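You operate a simulated robot arm through the tools that you are given. There is no shell and no other tool. Be economical: measure what you need, move in short steps, check, and stop when the job is done.

You run a simulated robot arm. Do the job below in one go: nothing can be reset, and whatever is moved stays where it is left.

Task
Take the white foam block from the tool table top and leave it on the left lower cn top. Take the blue fuse on the tool shelf top and put it away on the build bench top. Take the purple drum on the hold bench top and put it away on the steel shelf. Put the white bottle on top of the brown fuse carton. Open the pads drawer. The order is free. Set down upright: purple drum, white bottle.

It is judged by the outcome, as a careful person would: the job done as asked, and still so three seconds after it is handed in. It fails if anything else is knocked over, pushed out of place, dropped, spilled or broken.

Robot
A 7-joint arm with a two-finger parallel gripper on a trunk, on a base that drives. Base frame: it is fixed to the floor where the robot stands at the start and does not move with it; the origin is under the middle of the robot, x ahead of it, y to its left, z up. Units: mm, rad, N and s.
Its first joint turns from -2.007 to 2.007 rad. Places, roughly: build bench top [-1400, -3800, 700]; fuse carton [-1000, -4250, 750]; low [1200, -3600, 300]; pads drawer [400, 0, 1000]; purple drum [-2250, 250, 750]; steel shelf [-5000, 100, 800]; white bottle [-750, -3750, 750]. Payload 3.91 kg.
Tool frame: the origin (TCP) lies between the finger pads and is the grasp point; the fingertips stand 30 mm ahead of it; z points along the fingers, y is the line along which they close. Largest opening 110 mm; finger width 20, thickness 10; the body of the gripper, 48 by 112 mm, starts 55 mm behind the TCP.
Orientation is told as [roll, pitch, yaw] about the base's x, y, z axes, in that order, counted from this pose: with the fingers straight down and closing along the base's y, the tool's x points along the base's -x, its y along +y and its z along -z.

Tools
- The arm moves only by the tool apply_moves. Its argument "moves" is a list of rows, each an object of numbers (a shift or turn left out is 0, a gripper value left out holds the last): "tx", "ty", "tz": the shift along the base's x, y, z in units of 30 mm (1.0 is 30 mm); "rx", "ry", "rz": the turn, a rotation vector about the base's x, y, z in units of 6 degrees (1.0 is 6 degrees); "gripper": the opening, from 0 (shut) to 1 (fully open). In form: [{"tx": .., "ty": .., "tz": .., "rx": .., "ry": .., "rz": .., "gripper": ..}, ...]. A call has 1 to 12 rows; each row shifts and turns the commanded pose from where the row before left it. A call with a number of a shift or a turn outside -1 to 1 is refused whole. Each row takes 0.2 s and may step no farther than 50 mm and 0.15 rad from the row before; otherwise, or with a gripper value out of range, the whole call is refused. A pose out of reach is approached as far as the arm can. The call stops where the force on the tool passes 40 N (or 10 N more than at its start, if that is more) or the arm is blocked; 0.2 s more then pass. Each finger travels about 153 mm/s and halts on what it meets, pressing with about 32 N; the grip force reading is that of the motor and also rises with nothing between the fingers. The clock runs only during rows and for 0.2 s after the last one: add rows that do not move to give the fingers time. It gives the time, the measured TCP pose, the force on the tool (base axes), the opening and the grip force at its end, in the units of the frame above (readings bear some noise), with the torque about the TCP (base axes, N m) and any sound that the robot's microphone picked up.
- Cameras (640 x 400 px; columns grow to the right, rows downward): "scene" is now at [202.9, 163.2, 1361.8]; the picture's right is [-0.56, -0.83, 0.00], its down [-0.67, 0.45, -0.60] and it looks along [0.50, -0.33, -0.80] (base axes); focal length 214 px, centre (320, 200). "wrist" rides on the gripper at [72, 17, -103] in the tool frame; the picture's right is [-0.23, 0.97, 0.00], its down [-0.76, -0.18, -0.62] and it looks along [-0.61, -0.14, 0.78] (tool axes); focal length 222 px, centre (320, 200). There is no depth. A picture from a camera that has moved, and an enlarged one, comes with that camera's place and axes in the base frame and with its lens.
- get_image(camera): a new picture of that camera. The clock stands still meanwhile.
- slide_trunk(by): slides the trunk up (or, below 0, down) by that many mm; the arm and the scene camera ride with it, the base frame stays. It gives what a move gives, with no picture.
- drive_base(legs): drives the robot by 1 to 6 legs, each [ahead, left, turn to the left] in mm, mm and rad, along the robot's own axes; the way and the turn of a leg run together, so that a leg with both is an arc; at most 1500 mm and 3.142 rad a leg. The arm and the cameras ride along, it lands a little off, and it stops where it bumps. It gives what a move gives.
- turn_head(pan, tilt): turns the head with the scene camera to pan (to the left, within 1.396 rad either way) and tilt (down, from -0.506 to 1.204), counted from straight ahead of the robot. It gives what a move gives.
- enlarge(camera, box): a new picture of the part [left, top, right, bottom] of that camera's present view, enlarged. The clock stands still meanwhile.
- hand_in(): hands the job in; it is judged then, once.

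Work in short steps. Places have to be worked out from the pictures, the camera data and where the tool is seen: move nearer, look again, correct. Check each grasp and each placing, and mend what went wrong. You have 165 turns and 108 pictures in all, those below and enlarged ones among them. Open the gripper and draw the arm clear of the work before you hand the job in, unless the task says otherwise.

The tools are called after "Call:" as name(argument=value, ...) on one line, values as JSON. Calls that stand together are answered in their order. apply_moves: Moves the arm, as the interface text tells. Its arguments: {"type":"object","properties":{"moves":{"type":"array","items":{"type":"object","properties":{"tx":{"type":"number"},"ty":{"type":"number"},"tz":{"type":"number"},"rx":{"type":"number"},"ry":{"type":"number"},"rz":{"type":"number"},"gripper":{"type":"number"}}}}},"required":["moves"]} The other tools are called the same way: slide_trunk (by) slides the trunk up or down; drive_base (legs) drives the base; turn_head (pan, tilt) turns the head that bears the scene camera; get_image (camera) takes a picture; enlarge (camera, box) takes an enlarged picture of a part of a camera's view; hand_in () hands the job in.

At the start:

```text
t: 0.0
tcp_pos: [513.9, 210.8, 1189.7]
tool_rot: [-0.001, 0.0, -0.001]
force: [0.2, -0.4, -0.2]
wrist_torque: [0.02, 0.0, -0.02]
gripper_width: 110.2
gripper_force: 0.1
trunk travel left (down, up): [-725.0, 265.0]
robot x, y, heading: [0.2, -1.8, -0.005]
head pan, tilt: [-0.592, 0.93]
```

scene: 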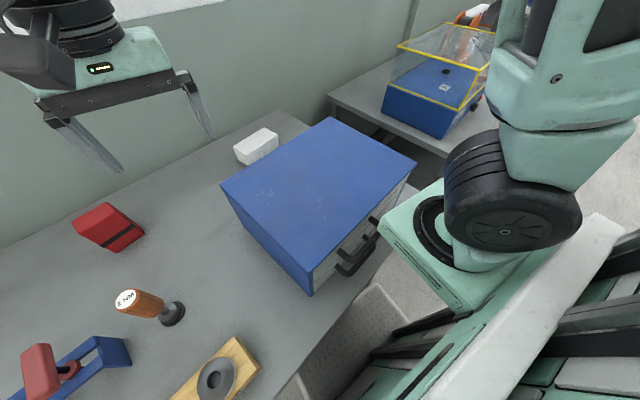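
wrist: 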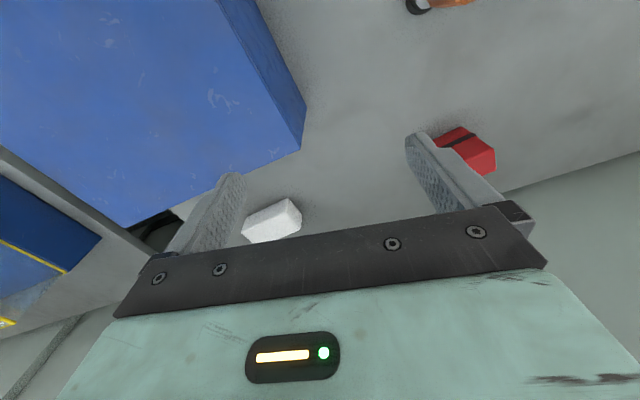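

I see the white foam block beside a blue drawer unit on the table ahead. I'll look around first, turning the head left and then level.

Call:
enlarge(camera="scene", box=[200, 100, 440, 300])

Call:
turn_head(pan=-1.2, tilt=0.4)

Call:
get_image(camera="scene")

```text
2.00 times, centred on (320, 200) of scene
camera zoom: at [202.9, 163.2, 1361.8], right [-0.56, -0.83, 0.0], down [-0.67, 0.45, -0.6], along [0.5, -0.33, -0.8], focal length 429 px, centre (320, 200)
```

zoom: 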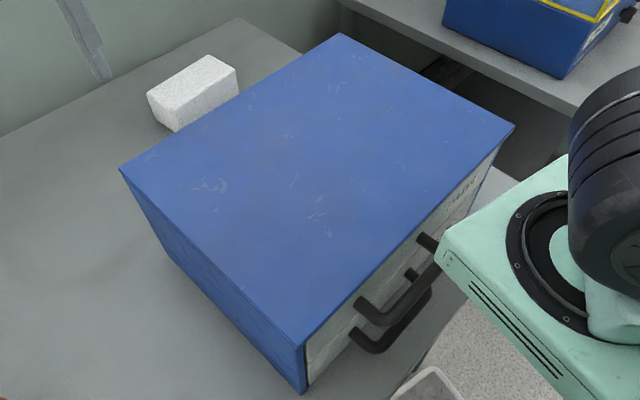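

```text
t: 1.0
tcp_pos: [514.6, 210.3, 1189.3]
tool_rot: [-0.001, 0.001, -0.001]
force: [-0.1, -0.3, 0.9]
wrist_torque: [-0.03, -0.04, -0.02]
gripper_width: 110.0
gripper_force: 0.2
trunk travel left (down, up): [-725.0, 265.0]
robot x, y, heading: [1.5, -0.2, 0.001]
head pan, tilt: [-1.201, 0.4]
```

```text
104 pictures are left
camera scene: at [175.2, 118.1, 1407.0], right [-0.93, -0.36, 0.0], down [-0.14, 0.36, -0.92], along [0.33, -0.86, -0.39], focal length 214 px, centre (320, 200)
```

scene: 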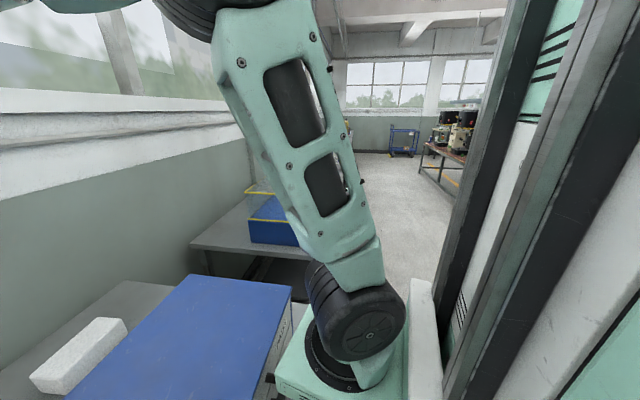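

I'll pan left to see the other side.

Call:
turn_head(pan=0.3, tilt=0.3)

Call:
get_image(camera="scene")

Call:
turn_head(pan=1.39, tilt=0.3)

Call:
get_image(camera="scene")

```text
t: 2.6
tcp_pos: [513.8, 210.7, 1189.8]
tool_rot: [0.0, 0.0, 0.001]
force: [0.1, 0.1, 0.3]
wrist_torque: [-0.03, -0.01, 0.01]
gripper_width: 109.9
gripper_force: 0.1
trunk travel left (down, up): [-725.0, 265.0]
robot x, y, heading: [-1.9, -0.6, -0.001]
head pan, tilt: [0.3, 0.3]
```

```text
103 pictures are left
camera scene: at [230.9, 231.9, 1416.3], right [0.3, -0.96, 0.0], down [-0.28, -0.09, -0.96], along [0.91, 0.28, -0.3], focal length 214 px, centre (320, 200)
```

scene: 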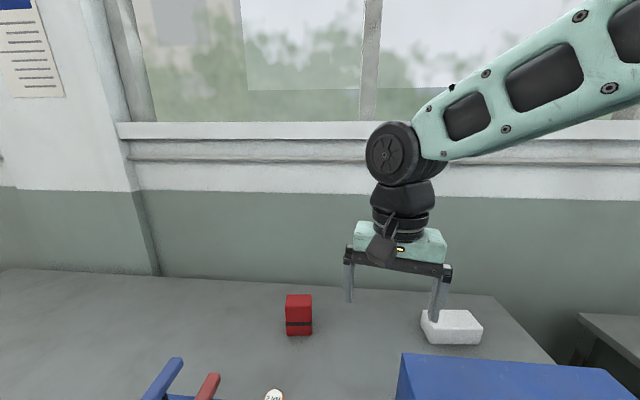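

```text
t: 3.9
tcp_pos: [513.5, 210.8, 1190.2]
tool_rot: [-0.001, 0.0, -0.001]
force: [0.3, -0.4, -0.1]
wrist_torque: [0.0, -0.02, -0.02]
gripper_width: 109.8
gripper_force: 0.0
trunk travel left (down, up): [-725.0, 265.0]
robot x, y, heading: [1.1, 0.0, 0.003]
head pan, tilt: [1.389, 0.3]
```

```text
102 pictures are left
camera scene: at [158.6, 296.2, 1416.3], right [0.98, -0.18, 0.0], down [-0.05, -0.29, -0.96], along [0.17, 0.94, -0.3], focal length 214 px, centre (320, 200)
```

scene: 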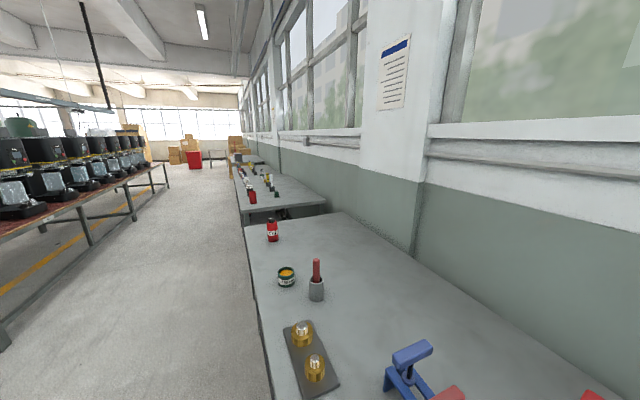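

The block is at about (715, 44, 964). I'll back up a bit so I can read the drawer face.

Call:
drive_base(legs=[[-450, 0, 0]])

Call:
turn_head(pan=-0.35, tilt=0.6)

Call:
get_image(camera="scene")

```text
t: 6.7
tcp_pos: [57.2, 209.7, 1189.7]
tool_rot: [0.0, 0.0, 0.0]
force: [-0.4, -0.2, 1.0]
wrist_torque: [0.0, 0.01, 0.01]
gripper_width: 110.0
gripper_force: 0.0
trunk travel left (down, up): [-725.0, 265.0]
robot x, y, heading: [-461.5, 3.1, -0.001]
head pan, tilt: [1.389, 0.3]
```

```text
t: 8.4
tcp_pos: [56.9, 210.0, 1189.7]
tool_rot: [0.0, -0.001, -0.001]
force: [-0.2, 0.1, 0.2]
wrist_torque: [-0.04, 0.04, 0.02]
gripper_width: 110.0
gripper_force: 0.1
trunk travel left (down, up): [-725.0, 265.0]
robot x, y, heading: [-456.2, 0.0, -0.003]
head pan, tilt: [-0.351, 0.6]
```

```text
101 pictures are left
camera scene: at [-231.9, 174.1, 1388.8], right [-0.34, -0.94, 0.0], down [-0.53, 0.19, -0.83], along [0.77, -0.28, -0.56], focal length 214 px, centre (320, 200)
```

scene: 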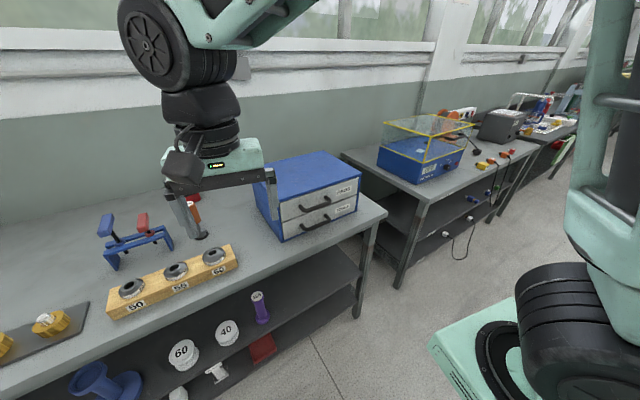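

Call:
enlarge(camera="scene", box=[250, 150, 370, 240])

Call:
enlarge(camera="scene", box=[360, 60, 600, 240])

```text
4.44 times, centred on (310, 195) of scene
camera zoom: at [-231.9, 174.1, 1388.8], right [-0.34, -0.94, 0.0], down [-0.53, 0.19, -0.83], along [0.77, -0.28, -0.56], focal length 953 px, centre (364, 222)
```

zoom: 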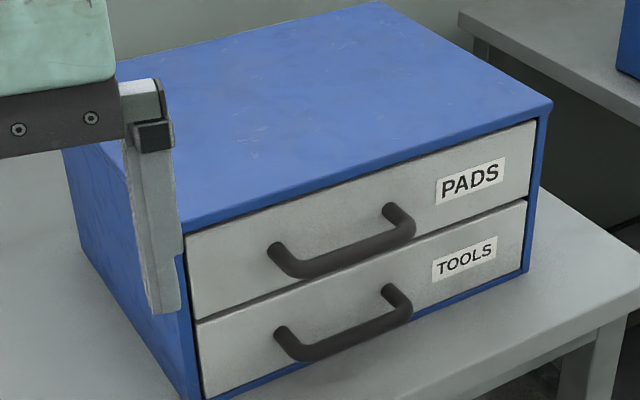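

```text
2.22 times, centred on (480, 150) of scene
camera zoom: at [-231.9, 174.1, 1388.8], right [-0.34, -0.94, 0.0], down [-0.53, 0.19, -0.83], along [0.77, -0.28, -0.56], focal length 477 px, centre (-36, 311)
```

zoom: 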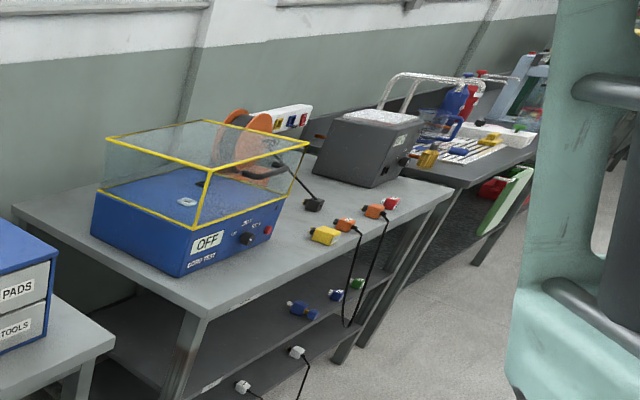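

PADS is the upper drawer, with its bar at about (305, -10, 982). There are items on a shelf under the table, so I'll tilt the head down for a closer look.

Call:
turn_head(pan=-0.0, tilt=0.95)

Call:
get_image(camera="scene")

```text
t: 9.3
tcp_pos: [57.6, 210.3, 1189.7]
tool_rot: [0.0, 0.0, -0.001]
force: [-0.5, 0.5, 0.1]
wrist_torque: [-0.02, -0.03, 0.0]
gripper_width: 109.9
gripper_force: 0.0
trunk travel left (down, up): [-725.0, 265.0]
robot x, y, heading: [-455.1, -3.1, 0.001]
head pan, tilt: [0.0, 0.949]
```

```text
98 pictures are left
camera scene: at [-242.2, 204.4, 1360.5], right [0.0, -1.0, 0.0], down [-0.81, 0.0, -0.58], along [0.58, 0.0, -0.81], focal length 214 px, centre (320, 200)
```

scene: 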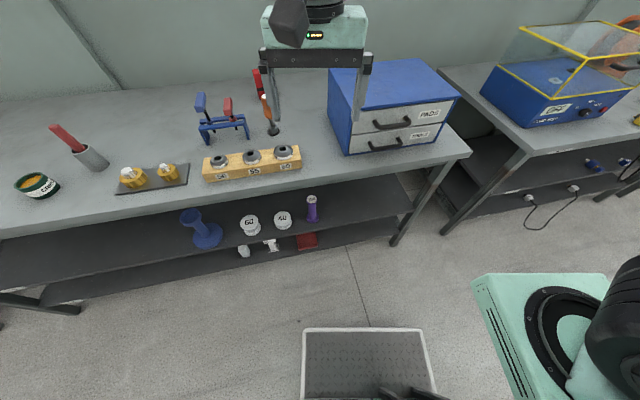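

Call:
enlarge(camera="scene", box=[160, 170, 360, 295])

Call:
turn_head(pan=1.0, tilt=0.7)

Call:
get_image(camera="scene")

```text
3.20 times, centred on (260, 232) of scene
camera zoom: at [-242.2, 204.4, 1360.5], right [0.0, -1.0, 0.0], down [-0.81, 0.0, -0.58], along [0.58, 0.0, -0.81], focal length 686 px, centre (512, 96)
```

zoom: 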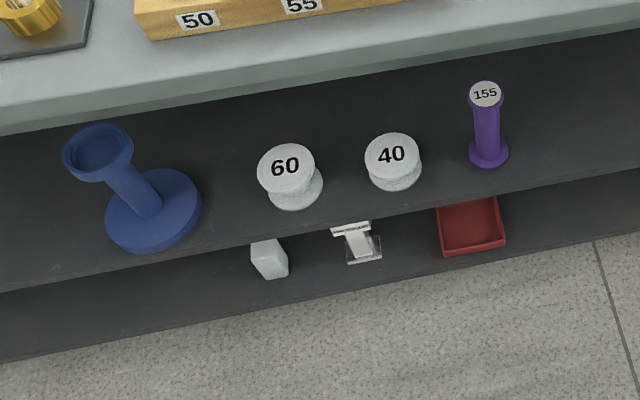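

```text
t: 10.6
tcp_pos: [56.8, 211.4, 1188.9]
tool_rot: [0.0, 0.0, -0.001]
force: [-0.3, -0.4, 0.0]
wrist_torque: [-0.01, -0.01, 0.0]
gripper_width: 110.0
gripper_force: 0.1
trunk travel left (down, up): [-725.0, 265.0]
robot x, y, heading: [-458.1, -3.6, 0.001]
head pan, tilt: [1.0, 0.7]
```

```text
96 pictures are left
camera scene: at [-268.9, 275.9, 1380.2], right [0.84, -0.54, 0.0], down [-0.35, -0.54, -0.76], along [0.41, 0.64, -0.64], focal length 214 px, centre (320, 200)
```

scene: 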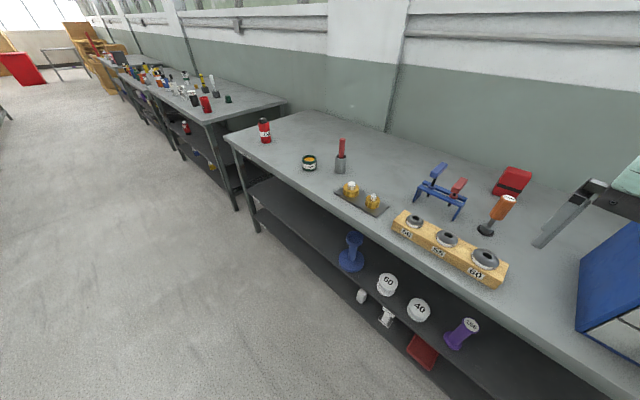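

No blue fuse is visible on this shelf. I'll get the foam first: drive back to the start spot, and raise the tool to clear the cabinet while turning it about -75°.

Call:
drive_base(legs=[[457, 3, 0]])

Call:
apply_moves(moves=[{"tx": 0.5, "rz": -1}, {"tx": 0.5, "ty": -0.3, "rz": -1}, {"tx": 0.5, "ty": -0.5, "rz": -1}, {"tx": 0.5, "ty": -0.5, "rz": -1}, {"tx": 0.5, "ty": -0.5, "rz": -1}, {"tx": 0.5, "ty": -0.5, "rz": -1}, {"tx": 0.5, "ty": -0.5, "rz": -1}, {"tx": 0.5, "ty": -0.5, "rz": -1}, {"tx": 0.5, "ty": -0.5, "rz": -1}, {"tx": 0.5, "ty": -0.5, "rz": -1}, {"tx": 0.5, "ty": -0.5, "rz": -1}, {"tx": 0.5, "ty": -0.5, "rz": -1}])

Call:
get_image(camera="wrist")

```text
t: 13.3
tcp_pos: [530.5, 199.3, 1190.1]
tool_rot: [0.0, 0.002, -0.019]
force: [0.1, -0.1, 0.7]
wrist_torque: [0.0, 0.0, -0.04]
gripper_width: 110.1
gripper_force: 0.1
trunk travel left (down, up): [-725.0, 265.0]
robot x, y, heading: [14.5, -3.9, -0.02]
head pan, tilt: [1.0, 0.7]
```

```text
t: 15.9
tcp_pos: [711.4, 40.6, 1188.9]
tool_rot: [-0.001, 0.002, -1.279]
force: [0.5, 0.5, 0.8]
wrist_torque: [-0.02, -0.05, -0.05]
gripper_width: 110.0
gripper_force: 0.0
trunk travel left (down, up): [-725.0, 265.0]
robot x, y, heading: [15.0, -3.9, -0.022]
head pan, tilt: [1.0, 0.7]
```

```text
95 pictures are left
camera wrist: at [706.5, 114.4, 1291.6], right [1.0, 0.06, 0.0], down [0.05, -0.78, 0.62], along [0.04, -0.62, -0.78], focal length 222 px, centre (320, 200)
```

wrist: 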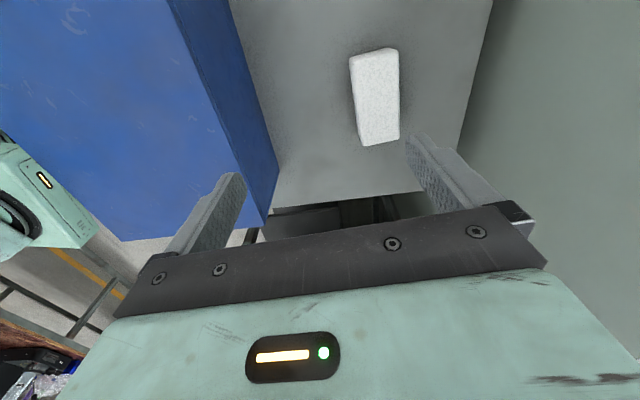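

The wrist view puts the block further out, at about (805, 22, 890). I'll look with the scene camera to see the clearance between my body and the table and cabinet.

Call:
turn_head(pan=-0.9, tilt=1.2)

Call:
get_image(camera="scene")

Call:
turn_head(pan=-0.1, tilt=1.0)

Call:
get_image(camera="scene")

```text
t: 17.8
tcp_pos: [712.5, 41.5, 1188.6]
tool_rot: [-0.001, -0.002, -1.276]
force: [-0.6, 0.0, -0.3]
wrist_torque: [-0.03, 0.01, 0.02]
gripper_width: 110.2
gripper_force: 0.0
trunk travel left (down, up): [-725.0, 265.0]
robot x, y, heading: [10.4, -3.2, -0.018]
head pan, tilt: [-0.901, 1.201]
```

```text
94 pictures are left
camera scene: at [192.3, 155.3, 1344.2], right [-0.8, -0.61, 0.0], down [-0.56, 0.74, -0.36], along [0.22, -0.29, -0.93], focal length 214 px, centre (320, 200)
```

scene: 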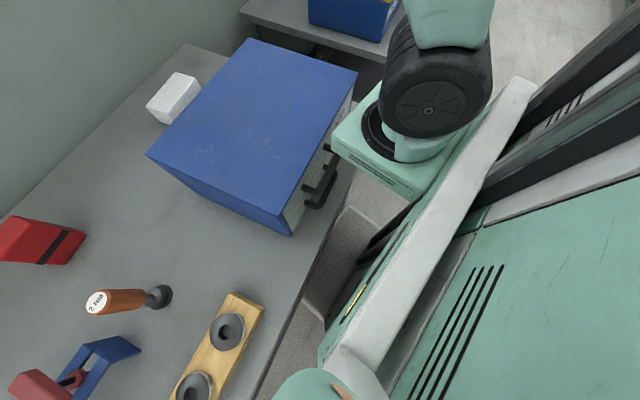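

```text
t: 18.9
tcp_pos: [711.9, 40.2, 1189.4]
tool_rot: [0.0, 0.0, -1.277]
force: [-0.7, 0.4, -0.7]
wrist_torque: [-0.01, 0.01, 0.0]
gripper_width: 109.9
gripper_force: 0.0
trunk travel left (down, up): [-725.0, 265.0]
robot x, y, heading: [12.8, -6.0, -0.026]
head pan, tilt: [-0.099, 1.0]
```

```text
93 pictures are left
camera scene: at [227.6, 191.5, 1356.8], right [-0.12, -0.99, 0.0], down [-0.84, 0.1, -0.54], along [0.54, -0.06, -0.84], focal length 214 px, centre (320, 200)
```

scene: 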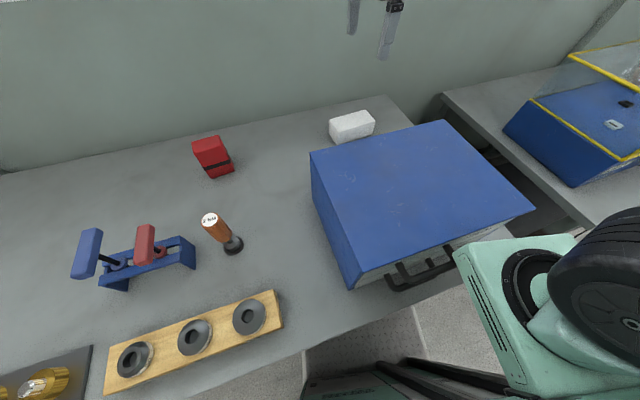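

The shoulder is well ahead of the base axis, so reach should be fine. I'll move above the block, lower part way, and look again.

Call:
apply_moves(moves=[{"tx": 1, "ty": -0.2}, {"tx": 1, "ty": -0.2}, {"tx": 1, "ty": -0.2}, {"tx": 0.2, "tz": -1}, {"tz": -1}, {"tz": -1}, {"tz": -1}, {"tz": -1}, {"tz": -1}])

Call:
get_image(camera="wrist")

```text
t: 20.9
tcp_pos: [807.0, 24.8, 1009.5]
tool_rot: [-0.001, 0.0, -1.276]
force: [0.6, -0.6, 1.7]
wrist_torque: [-0.01, 0.0, -0.01]
gripper_width: 110.0
gripper_force: 0.1
trunk travel left (down, up): [-725.0, 265.0]
robot x, y, heading: [10.8, 0.9, -0.019]
head pan, tilt: [-0.099, 1.0]
```

```text
92 pictures are left
camera wrist: at [802.4, 98.7, 1111.9], right [1.0, 0.06, 0.0], down [0.05, -0.78, 0.62], along [0.04, -0.62, -0.78], focal length 222 px, centre (320, 200)
```

wrist: 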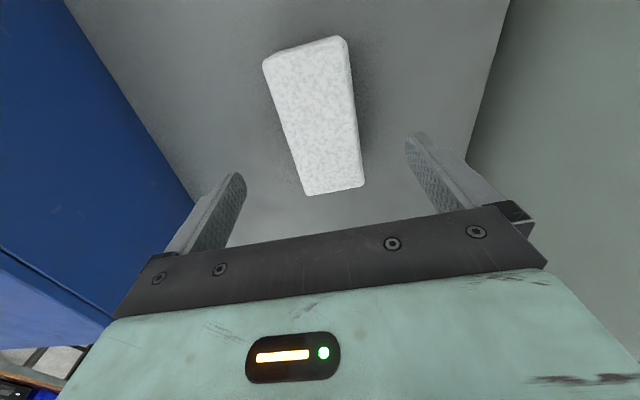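

The block is centred between the fingers and well aligned. I'll lower to z≈905 and grip.

Call:
apply_moves(moves=[{"ty": -0.25, "tz": -1}, {"tz": -1}, {"tz": -1}, {"tz": -0.5}])

Call:
get_image(camera="wrist")

```text
t: 21.9
tcp_pos: [808.1, 16.1, 903.6]
tool_rot: [-0.002, 0.0, -1.277]
force: [0.1, -0.2, 1.1]
wrist_torque: [-0.05, -0.03, 0.0]
gripper_width: 110.3
gripper_force: 0.0
trunk travel left (down, up): [-725.0, 265.0]
robot x, y, heading: [9.4, -4.8, -0.025]
head pan, tilt: [-0.099, 1.0]
```

```text
91 pictures are left
camera wrist: at [803.0, 90.1, 1007.0], right [1.0, 0.06, 0.0], down [0.05, -0.78, 0.62], along [0.04, -0.62, -0.78], focal length 222 px, centre (320, 200)
```

wrist: 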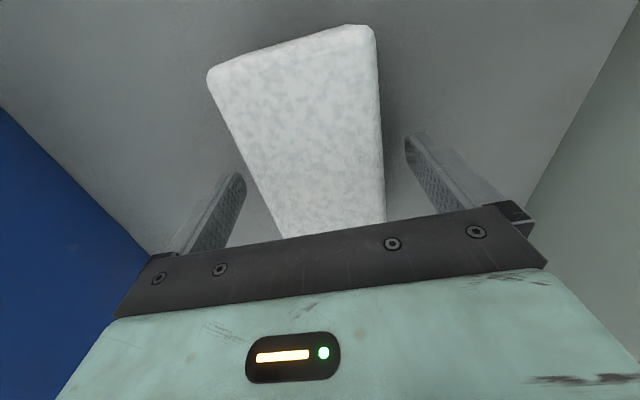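

The block's top is at about z=910 and the fingertips are at about 873, so they overlap well. I'll close and lift.

Call:
apply_moves(moves=[{"tz": -0.2, "gripper": 0.3}, {"gripper": 0.3}, {"gripper": 0.3}, {"gripper": 0.3}])

Call:
apply_moves(moves=[{"tz": 1}, {"tz": 1}, {"tz": 1}, {"tz": 1}, {"tz": 1}, {"tz": 1}, {"tz": 1}, {"tz": 1}])

```text
t: 22.9
tcp_pos: [808.9, 16.0, 900.3]
tool_rot: [0.006, 0.001, -1.275]
force: [0.1, 0.2, 28.1]
wrist_torque: [0.05, 0.21, 0.0]
gripper_width: 69.2
gripper_force: 32.3
trunk travel left (down, up): [-725.0, 265.0]
robot x, y, heading: [10.8, -1.7, -0.021]
head pan, tilt: [-0.099, 1.0]
```

```text
t: 24.8
tcp_pos: [805.8, 14.8, 1137.1]
tool_rot: [0.001, -0.001, -1.277]
force: [0.1, 1.2, 0.4]
wrist_torque: [0.0, 0.01, 0.03]
gripper_width: 32.9
gripper_force: 0.1
trunk travel left (down, up): [-725.0, 265.0]
robot x, y, heading: [16.9, 0.3, -0.019]
head pan, tilt: [-0.099, 1.0]
```

The width fell to 33, so the grip slipped. I'll look.

Call:
get_image(camera="wrist")

```text
90 pictures are left
camera wrist: at [800.7, 88.9, 1241.3], right [1.0, 0.06, 0.0], down [0.05, -0.78, 0.62], along [0.04, -0.62, -0.78], focal length 222 px, centre (320, 200)
```

wrist: 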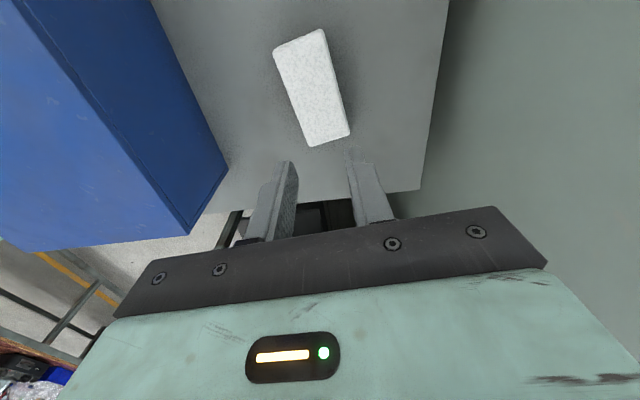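

The block stayed in place. I'll try again with the fingertips just off the table, a full close command and a slow lift.

Call:
apply_moves(moves=[{"gripper": 1, "tz": -1}, {"tz": -1}, {"tz": -1}, {"tz": -1}, {"tz": -1}, {"tz": -1}, {"tz": -1}, {"tz": -0.75}, {}])

Call:
apply_moves(moves=[{"gripper": 0}, {}, {}, {}, {}])

Call:
apply_moves(moves=[{"tz": 0.1}, {"tz": 0.2}, {"tz": 0.3}, {"tz": 0.3}, {"tz": 0.3}])

```text
t: 26.8
tcp_pos: [806.2, 13.8, 904.9]
tool_rot: [-0.002, -0.002, -1.277]
force: [-0.6, -0.5, 0.1]
wrist_torque: [0.04, 0.02, -0.03]
gripper_width: 110.2
gripper_force: 0.1
trunk travel left (down, up): [-725.0, 265.0]
robot x, y, heading: [13.4, -1.3, -0.02]
head pan, tilt: [-0.099, 1.0]
```

```text
t: 27.9
tcp_pos: [807.4, 13.4, 907.2]
tool_rot: [0.001, -0.001, -1.277]
force: [-0.6, 0.0, -0.6]
wrist_torque: [-0.02, 0.0, 0.01]
gripper_width: 70.1
gripper_force: 31.9
trunk travel left (down, up): [-725.0, 265.0]
robot x, y, heading: [12.8, -1.1, -0.018]
head pan, tilt: [-0.099, 1.0]
```

```text
t: 29.1
tcp_pos: [807.5, 15.0, 942.6]
tool_rot: [-0.001, 0.001, -1.276]
force: [-0.2, -0.8, -0.2]
wrist_torque: [0.02, 0.03, 0.0]
gripper_width: 70.2
gripper_force: 31.2
trunk travel left (down, up): [-725.0, 265.0]
robot x, y, heading: [10.7, -1.0, -0.021]
head pan, tilt: [-0.099, 1.0]
```

It's held at 70 mm. I'll keep lifting smoothly.

Call:
apply_moves(moves=[{"tz": 0.4}, {"tz": 0.5}, {"tz": 0.5}, {"tz": 0.5}, {"tz": 0.5}, {"tz": 0.5}, {"tz": 0.5}, {"tz": 0.5}, {"tz": 0.5}, {"tz": 0.5}, {"tz": 0.5}, {"tz": 0.5}])

Call:
get_image(camera="wrist")

```text
t: 31.8
tcp_pos: [805.7, 14.9, 1119.4]
tool_rot: [-0.002, 0.0, -1.276]
force: [0.3, 0.8, -0.7]
wrist_torque: [0.01, 0.02, 0.0]
gripper_width: 69.7
gripper_force: 31.6
trunk travel left (down, up): [-725.0, 265.0]
robot x, y, heading: [10.2, 1.1, -0.018]
head pan, tilt: [-0.099, 1.0]
```

```text
89 pictures are left
camera wrist: at [801.1, 89.6, 1222.1], right [1.0, 0.06, 0.0], down [0.05, -0.78, 0.62], along [0.04, -0.62, -0.78], focal length 222 px, centre (320, 200)
```

wrist: 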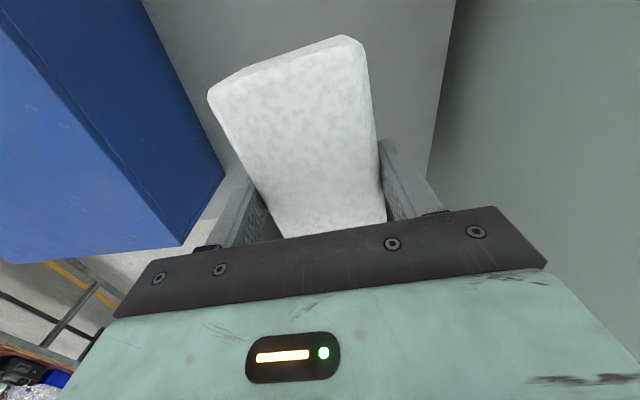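

The block is held. I'll retract the arm near the body, back off and turn to face along the bench line to the right.

Call:
apply_moves(moves=[{"tx": -0.8, "ty": 0.5, "tz": 0.3}, {"tx": -0.9, "ty": 0.5}, {"tx": -0.9, "ty": 0.5}, {"tx": -0.9, "ty": 0.5}, {"tx": -0.9, "ty": 0.5}, {"tx": -0.9, "ty": 0.5}, {"tx": -0.9, "ty": 0.5}, {"tx": -0.9, "ty": 0.5}, {"tx": -0.9, "ty": 0.5}, {"tx": -0.9, "ty": 0.5}, {"tx": -0.9, "ty": 0.5}])

Call:
drive_base(legs=[[-800, 0, 0], [0, 0, -1.29]])

Call:
turn_head(pan=0.0, tilt=0.35)

Call:
get_image(camera="scene")

```text
t: 34.1
tcp_pos: [512.9, 180.6, 1128.2]
tool_rot: [0.0, -0.001, -1.279]
force: [0.5, -0.5, 0.0]
wrist_torque: [0.01, -0.01, -0.03]
gripper_width: 69.5
gripper_force: 32.1
trunk travel left (down, up): [-725.0, 265.0]
robot x, y, heading: [13.4, -4.0, -0.023]
head pan, tilt: [-0.099, 1.0]
```

```text
t: 41.6
tcp_pos: [-471.8, -399.4, 1127.0]
tool_rot: [-0.001, -0.001, -2.518]
force: [0.7, -0.5, -0.2]
wrist_torque: [0.01, -0.01, -0.03]
gripper_width: 69.2
gripper_force: 31.5
trunk travel left (down, up): [-725.0, 265.0]
robot x, y, heading: [-803.1, 11.6, -1.265]
head pan, tilt: [-0.099, 1.0]
```

```text
t: 42.6
tcp_pos: [-472.2, -400.4, 1128.6]
tool_rot: [0.0, 0.001, -2.519]
force: [0.1, 0.2, -0.7]
wrist_torque: [0.01, 0.01, 0.0]
gripper_width: 69.1
gripper_force: 31.6
trunk travel left (down, up): [-725.0, 265.0]
robot x, y, heading: [-804.3, 11.3, -1.262]
head pan, tilt: [0.0, 0.351]
```

```text
88 pictures are left
camera scene: at [-538.4, -147.0, 1411.5], right [-0.95, -0.3, 0.0], down [-0.1, 0.33, -0.94], along [0.28, -0.89, -0.34], focal length 214 px, centre (320, 200)
```

scene: 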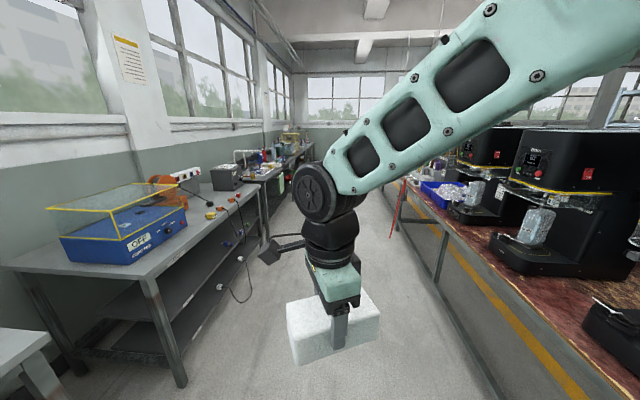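

I'm in a corridor between the wall benches on the left and the machine tables on the right. I'll enlarge the far and left parts, then drive down the corridor.

Call:
enlarge(camera="scene", box=[140, 110, 320, 230])

Call:
drive_base(legs=[[1500, 0, 0], [700, 0, 0]])

Call:
get_image(camera="scene")

```text
3.33 times, centred on (230, 170) of scene
camera zoom: at [-538.4, -147.0, 1411.5], right [-0.95, -0.3, 0.0], down [-0.1, 0.33, -0.94], along [0.28, -0.89, -0.34], focal length 715 px, centre (620, 300)
```

zoom: 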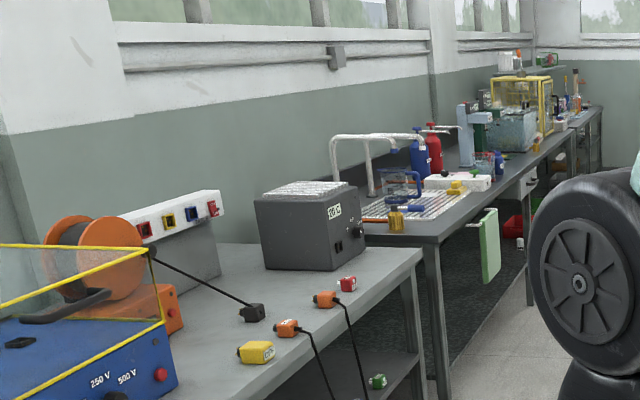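

```text
t: 53.6
tcp_pos: [123.1, -2543.5, 1126.9]
tool_rot: [0.0, 0.001, -2.548]
force: [0.2, 0.3, 0.0]
wrist_torque: [0.0, 0.01, -0.04]
gripper_width: 69.0
gripper_force: 32.1
trunk travel left (down, up): [-725.0, 265.0]
robot x, y, heading: [-195.4, -2115.0, -1.295]
head pan, tilt: [0.0, 0.351]
```

```text
86 pictures are left
camera scene: at [64.3, -2288.1, 1411.6], right [-0.96, -0.28, 0.0], down [-0.09, 0.33, -0.94], along [0.26, -0.9, -0.34], focal length 214 px, centre (320, 200)
```

scene: 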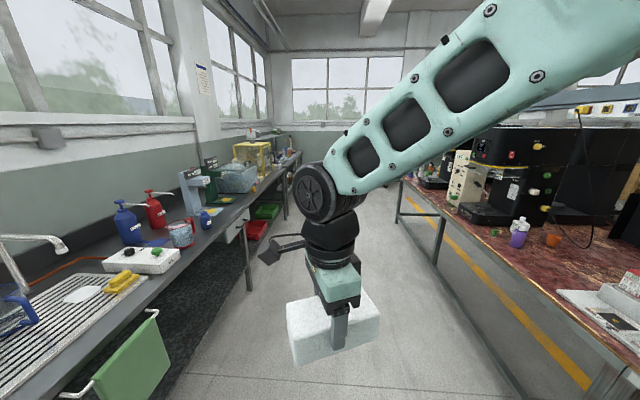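

There are trays and a drawer under the left bench ahead. I'll enlarge both sides.

Call:
enlarge(camera="scene", box=[100, 120, 320, 260])

Call:
enlarge(camera="scene", box=[380, 80, 640, 260])

```text
2.86 times, centred on (210, 190) of scene
camera zoom: at [64.3, -2288.1, 1411.6], right [-0.96, -0.28, 0.0], down [-0.09, 0.33, -0.94], along [0.26, -0.9, -0.34], focal length 613 px, centre (634, 229)
```

zoom: 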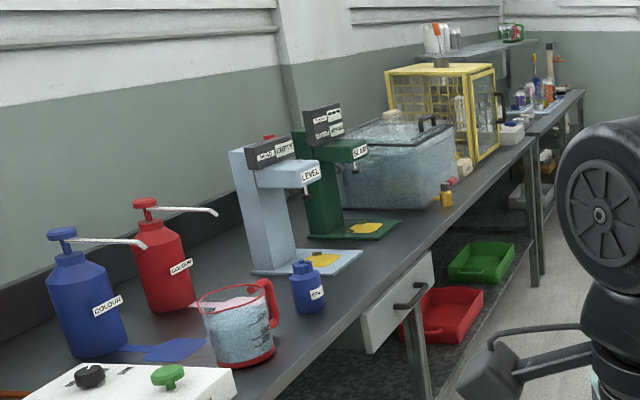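

```text
2.22 times, centred on (510, 170) of scene
camera zoom: at [64.3, -2288.1, 1411.6], right [-0.96, -0.28, 0.0], down [-0.09, 0.33, -0.94], along [0.26, -0.9, -0.34], focal length 477 px, centre (-102, 267)
```

zoom: 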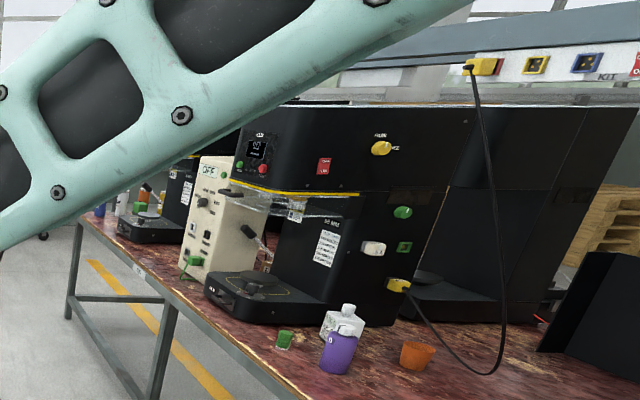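

Next I'll drive about 1 m further and look left at the spot named "low".

Call:
drive_base(legs=[[1000, 0, 0]])

Call:
turn_head(pan=0.8, tilt=0.6)

Call:
get_image(camera="scene")

Call:
turn_head(pan=-0.7, tilt=0.3)

Call:
get_image(camera="scene")

```text
t: 58.7
tcp_pos: [406.7, -3489.7, 1127.4]
tool_rot: [0.001, 0.001, -2.539]
force: [0.4, -0.6, -0.3]
wrist_torque: [-0.03, 0.06, -0.01]
gripper_width: 68.8
gripper_force: 32.2
trunk travel left (down, up): [-725.0, 265.0]
robot x, y, heading: [81.4, -3069.7, -1.284]
head pan, tilt: [0.0, 0.351]
```

```text
t: 59.8
tcp_pos: [406.3, -3489.8, 1128.1]
tool_rot: [0.0, -0.001, -2.537]
force: [-0.1, -0.2, 0.1]
wrist_torque: [0.02, 0.0, 0.0]
gripper_width: 69.2
gripper_force: 31.7
trunk travel left (down, up): [-725.0, 265.0]
robot x, y, heading: [80.9, -3065.9, -1.278]
head pan, tilt: [0.799, 0.6]
```

```text
83 pictures are left
camera scene: at [395.4, -3185.9, 1388.8], right [-0.46, -0.89, 0.0], down [-0.5, 0.26, -0.83], along [0.73, -0.38, -0.56], focal length 214 px, centre (320, 200)
```

scene: 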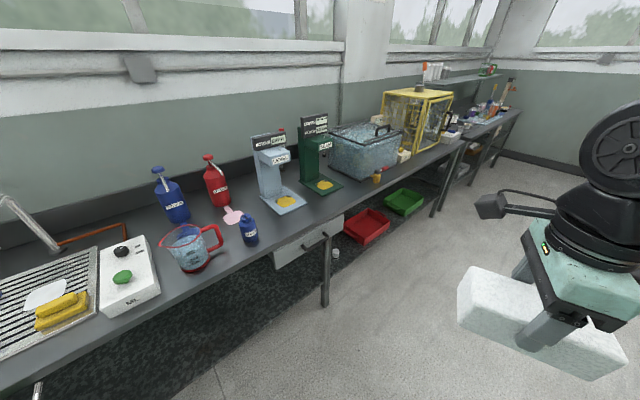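

```text
t: 61.4
tcp_pos: [405.3, -3487.8, 1126.7]
tool_rot: [0.001, 0.001, -2.538]
force: [0.3, -0.3, -1.0]
wrist_torque: [0.0, -0.02, -0.01]
gripper_width: 69.0
gripper_force: 32.0
trunk travel left (down, up): [-725.0, 265.0]
robot x, y, heading: [78.4, -3067.2, -1.283]
head pan, tilt: [-0.7, 0.3]
```

```text
82 pictures are left
camera scene: at [279.9, -3230.6, 1416.3], right [-0.92, 0.4, 0.0], down [0.12, 0.27, -0.96], along [-0.38, -0.88, -0.3], focal length 214 px, centre (320, 200)
```

scene: 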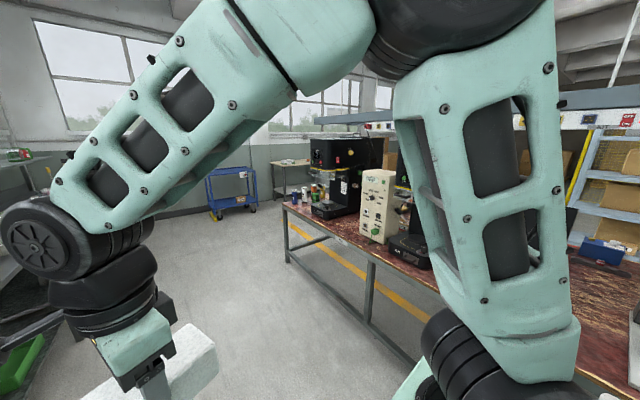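

The "low" spot falls around the drawer under the left bench. I'll zoom in there.

Call:
turn_head(pan=0.8, tilt=0.6)

Call:
enlarge(camera="scene", box=[250, 180, 410, 290])

Call:
enlarge(camera="scene", box=[380, 50, 540, 200])

```text
t: 63.0
tcp_pos: [405.0, -3488.5, 1128.0]
tool_rot: [0.0, -0.001, -2.538]
force: [-0.1, -0.1, -0.1]
wrist_torque: [-0.02, -0.04, 0.0]
gripper_width: 68.9
gripper_force: 32.2
trunk travel left (down, up): [-725.0, 265.0]
robot x, y, heading: [82.8, -3067.3, -1.282]
head pan, tilt: [0.799, 0.6]
```

```text
3.64 times, centred on (330, 235) of scene
camera zoom: at [395.4, -3185.9, 1388.8], right [-0.46, -0.89, 0.0], down [-0.5, 0.26, -0.83], along [0.73, -0.38, -0.56], focal length 780 px, centre (284, 73)
```

zoom: 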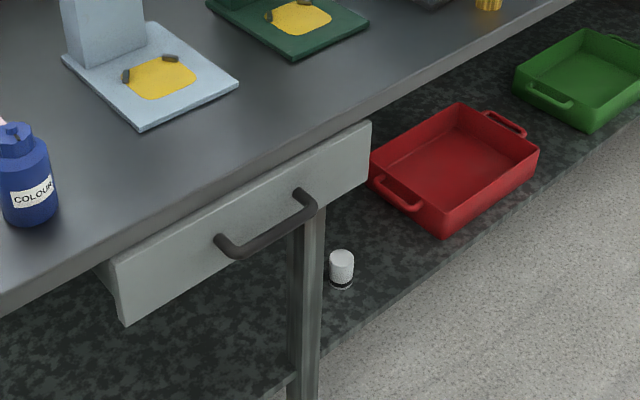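

```text
2.67 times, centred on (460, 125) of scene
camera zoom: at [395.4, -3185.9, 1388.8], right [-0.46, -0.89, 0.0], down [-0.5, 0.26, -0.83], along [0.73, -0.38, -0.56], focal length 572 px, centre (-53, 400)
```

zoom: 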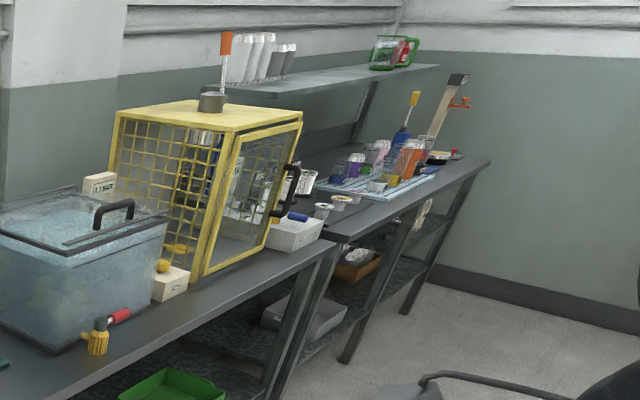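

The "low" spot lands on the dark lower shelf under this bench, so I take "left lower cn" to be that lower counter. I'll lower the trunk to look under the bench.

Call:
slide_trunk(by=-500)

Call:
turn_head(pan=1.1, tilt=0.3)

Call:
get_image(camera="scene")

```text
refused: -500 is not a number from -400 to 400
```

```text
t: 63.8
tcp_pos: [405.0, -3488.4, 1127.2]
tool_rot: [0.002, 0.001, -2.538]
force: [1.0, 1.3, -0.1]
wrist_torque: [-0.02, -0.05, -0.01]
gripper_width: 69.1
gripper_force: 31.6
trunk travel left (down, up): [-725.0, 265.0]
robot x, y, heading: [79.5, -3069.2, -1.285]
head pan, tilt: [1.1, 0.3]
```

```text
79 pictures are left
camera scene: at [408.9, -3161.8, 1416.2], right [-0.18, -0.98, 0.0], down [-0.29, 0.05, -0.95], along [0.94, -0.17, -0.3], focal length 214 px, centre (320, 200)
```

scene: 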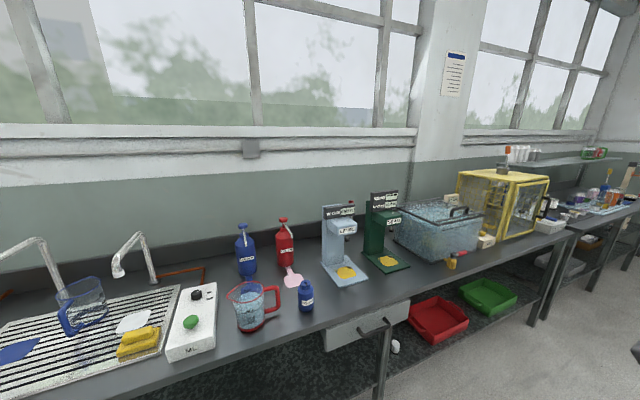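

The trunk step limit is 400, so I'll lower by 400 and look again.

Call:
slide_trunk(by=-400)

Call:
get_image(camera="scene")

```text
t: 67.7
tcp_pos: [406.5, -3488.9, 728.1]
tool_rot: [-0.001, 0.001, -2.538]
force: [0.3, 0.3, -0.8]
wrist_torque: [-0.01, -0.02, 0.0]
gripper_width: 69.3
gripper_force: 32.4
trunk travel left (down, up): [-325.0, 665.0]
robot x, y, heading: [80.9, -3066.0, -1.281]
head pan, tilt: [1.1, 0.3]
```

```text
78 pictures are left
camera scene: at [408.9, -3161.7, 1016.3], right [-0.18, -0.98, 0.0], down [-0.29, 0.05, -0.96], along [0.94, -0.17, -0.3], focal length 214 px, centre (320, 200)
```

scene: 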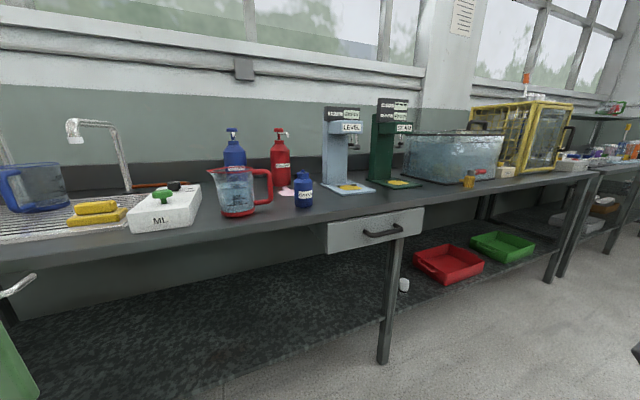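

Triangulating puts the lower shelf at z≈285, flush with the bench front, and the drawer bottom at about z≈650. I'll turn to face the bench left of the drawer, shift right, and lower the trunk fully to reach in low.

Call:
drive_base(legs=[[0, 0, 1.568], [100, -165, 0]])

Call:
slide_trunk(by=-325)

Call:
turn_head(pan=-0.1, tilt=0.3)

Call:
get_image(camera="scene")

```text
t: 73.0
tcp_pos: [650.9, -2874.8, 727.9]
tool_rot: [0.0, 0.001, -0.979]
force: [1.3, 0.0, -0.9]
wrist_torque: [0.03, 0.04, -0.03]
gripper_width: 68.8
gripper_force: 31.8
trunk travel left (down, up): [-325.0, 665.0]
robot x, y, heading: [226.5, -3196.0, 0.273]
head pan, tilt: [1.1, 0.3]
```

```text
t: 76.2
tcp_pos: [649.2, -2877.4, 402.6]
tool_rot: [0.001, 0.001, -0.98]
force: [-0.8, 0.3, -1.3]
wrist_torque: [0.01, -0.02, 0.02]
gripper_width: 68.9
gripper_force: 32.2
trunk travel left (down, up): [0.0, 990.0]
robot x, y, heading: [225.3, -3194.1, 0.27]
head pan, tilt: [1.1, 0.3]
```

```text
t: 77.6
tcp_pos: [650.2, -2876.0, 402.1]
tool_rot: [0.0, -0.001, -0.979]
force: [0.4, -0.2, -0.9]
wrist_torque: [0.0, 0.0, -0.01]
gripper_width: 68.9
gripper_force: 31.8
trunk travel left (down, up): [0.0, 990.0]
robot x, y, heading: [222.9, -3195.4, 0.276]
head pan, tilt: [-0.099, 0.3]
```

```text
77 pictures are left
camera scene: at [395.8, -2943.9, 691.3], right [0.17, -0.98, 0.0], down [-0.29, -0.05, -0.96], along [0.94, 0.17, -0.3], focal length 214 px, centre (320, 200)
```

scene: 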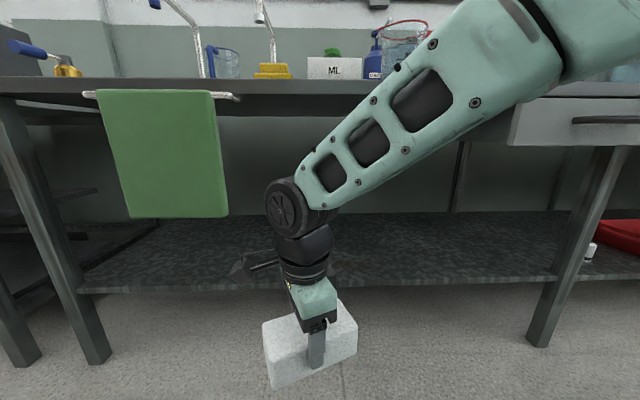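

The open shelf front edge is at about (906, -3070), with clearance to the towel and drawer. I'll nudge the base ahead, move the block sideways in front of the gap and square it to the edge.

Call:
drive_base(legs=[[50, 0, 0]])

Call:
apply_moves(moves=[{"ty": -1, "rz": -0.5}, {"ty": -1, "rz": -0.5}, {"ty": -1, "rz": -0.5}, {"ty": -1, "rz": -0.5}, {"ty": -1, "rz": -0.5}, {"ty": -1, "rz": -0.5}, {"ty": -0.5}, {"tx": 1}, {"tx": 1}])

Call:
get_image(camera="scene")

```text
t: 78.5
tcp_pos: [699.2, -2861.2, 403.2]
tool_rot: [0.001, 0.001, -0.98]
force: [-0.5, 1.0, -0.5]
wrist_torque: [0.03, 0.03, 0.04]
gripper_width: 69.1
gripper_force: 31.8
trunk travel left (down, up): [0.0, 990.0]
robot x, y, heading: [270.8, -3182.7, 0.276]
head pan, tilt: [-0.099, 0.3]
```

```text
t: 80.5
tcp_pos: [759.5, -3056.4, 402.9]
tool_rot: [0.0, 0.0, -1.294]
force: [0.6, -0.3, -1.3]
wrist_torque: [0.04, 0.0, 0.01]
gripper_width: 69.0
gripper_force: 31.9
trunk travel left (down, up): [0.0, 990.0]
robot x, y, heading: [270.5, -3181.2, 0.278]
head pan, tilt: [-0.099, 0.3]
```

```text
76 pictures are left
camera scene: at [445.6, -2929.8, 691.3], right [0.17, -0.98, 0.0], down [-0.29, -0.05, -0.96], along [0.94, 0.17, -0.3], focal length 214 px, centre (320, 200)
```

scene: 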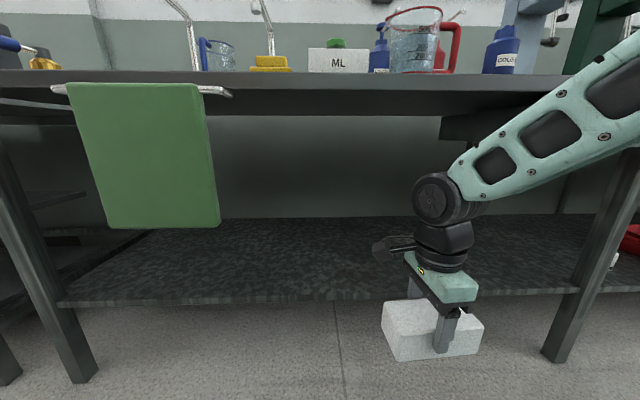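

Clear so far. I'll move in part way, drifting along the shelf normal, and check the forearm.

Call:
apply_moves(moves=[{"tx": 0.9, "ty": 0.26}, {"tx": 0.9, "ty": 0.26}, {"tx": 0.9, "ty": 0.26}, {"tx": 0.9, "ty": 0.26}, {"tx": 0.9, "ty": 0.26}])

Call:
get_image(camera="scene")

```text
t: 81.8
tcp_pos: [893.9, -3019.0, 402.4]
tool_rot: [-0.002, -0.001, -1.295]
force: [0.2, 1.1, -0.5]
wrist_torque: [0.0, 0.02, 0.01]
gripper_width: 68.8
gripper_force: 32.2
trunk travel left (down, up): [0.0, 990.0]
robot x, y, heading: [270.9, -3179.4, 0.28]
head pan, tilt: [-0.099, 0.3]
```

```text
75 pictures are left
camera scene: at [445.6, -2929.8, 691.3], right [0.17, -0.98, 0.0], down [-0.29, -0.05, -0.96], along [0.94, 0.17, -0.3], focal length 214 px, centre (320, 200)
```

scene: 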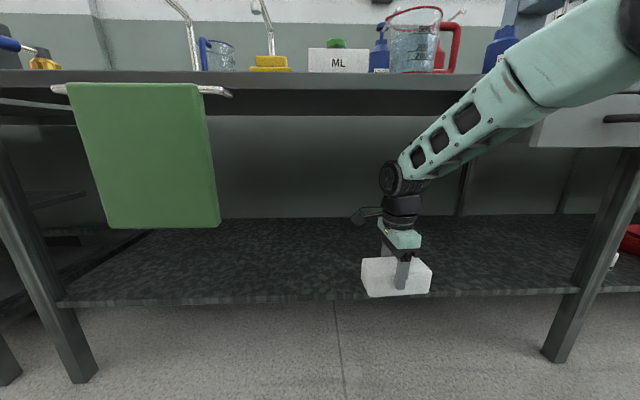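

The block is at the shelf edge. I'll move in about 95 mm while lowering slightly, then go down until contact.

Call:
apply_moves(moves=[{"tx": 0.9, "ty": 0.26, "tz": -0.4}, {"tx": 0.9, "ty": 0.26, "tz": -0.4}, {"tx": 0.9, "ty": 0.26, "tz": -0.3}, {"tx": 0.3, "ty": 0.1, "tz": -0.2}, {}])

Call:
get_image(camera="scene")

```text
t: 83.0
tcp_pos: [984.9, -2991.2, 362.7]
tool_rot: [-0.001, 0.001, -1.294]
force: [0.2, -1.4, 0.1]
wrist_torque: [0.0, -0.02, -0.01]
gripper_width: 69.3
gripper_force: 32.1
trunk travel left (down, up): [0.0, 990.0]
robot x, y, heading: [271.8, -3181.5, 0.279]
head pan, tilt: [-0.099, 0.3]
```

```text
74 pictures are left
camera scene: at [445.6, -2929.7, 691.3], right [0.17, -0.98, 0.0], down [-0.29, -0.05, -0.96], along [0.94, 0.17, -0.3], focal length 214 px, centre (320, 200)
```

scene: 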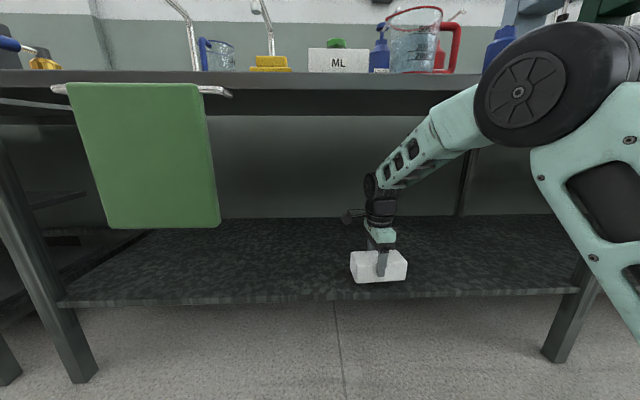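

It's over the shelf. I'll lower in small steps until contact.

Call:
apply_moves(moves=[{"tz": -0.4}, {"tz": -0.3}, {"tz": -0.2}, {"tz": -0.15}, {"tz": -0.15}, {"tz": -0.15}, {"tz": -0.15}, {"tz": -0.15}])

```text
t: 84.7
tcp_pos: [984.6, -2990.7, 320.3]
tool_rot: [0.004, 0.001, -1.297]
force: [-5.4, -0.9, 18.2]
wrist_torque: [-0.7, 0.48, -0.17]
gripper_width: 69.1
gripper_force: 32.0
trunk travel left (down, up): [0.0, 990.0]
robot x, y, heading: [270.1, -3183.6, 0.277]
head pan, tilt: [-0.099, 0.3]
stopped in row 8: the force on the tool passed its limit (the readings are from after the stop); the commanded pose is now the measured one
```

Contact at z≈320, about where expected. I'll open slightly, lift clear and withdraw.

Call:
apply_moves(moves=[{"tz": 0.03, "gripper": 0.9}, {"gripper": 0.9}, {"gripper": 0.9}, {"tz": 0.3}, {"tz": 0.5}, {"tz": 0.5}, {"tz": 0.5}])

Call:
get_image(camera="scene")

```text
t: 86.3
tcp_pos: [984.6, -2989.2, 375.2]
tool_rot: [0.003, 0.0, -1.297]
force: [-1.4, 0.7, -0.5]
wrist_torque: [0.03, 0.01, 0.03]
gripper_width: 98.9
gripper_force: 0.0
trunk travel left (down, up): [0.0, 990.0]
robot x, y, heading: [275.0, -3181.2, 0.274]
head pan, tilt: [-0.099, 0.3]
```

```text
73 pictures are left
camera scene: at [445.7, -2929.7, 691.3], right [0.17, -0.98, 0.0], down [-0.29, -0.05, -0.96], along [0.94, 0.17, -0.3], focal length 214 px, centre (320, 200)
```

scene: 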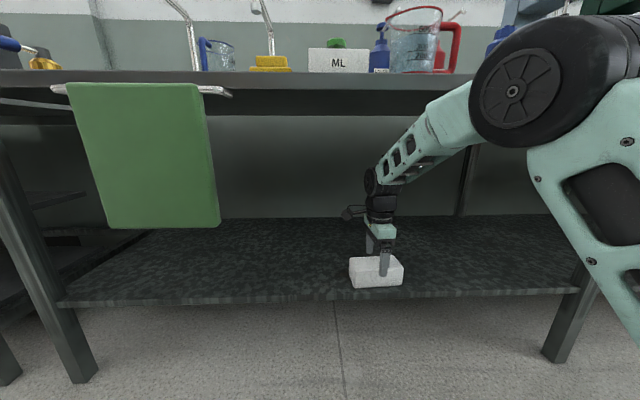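

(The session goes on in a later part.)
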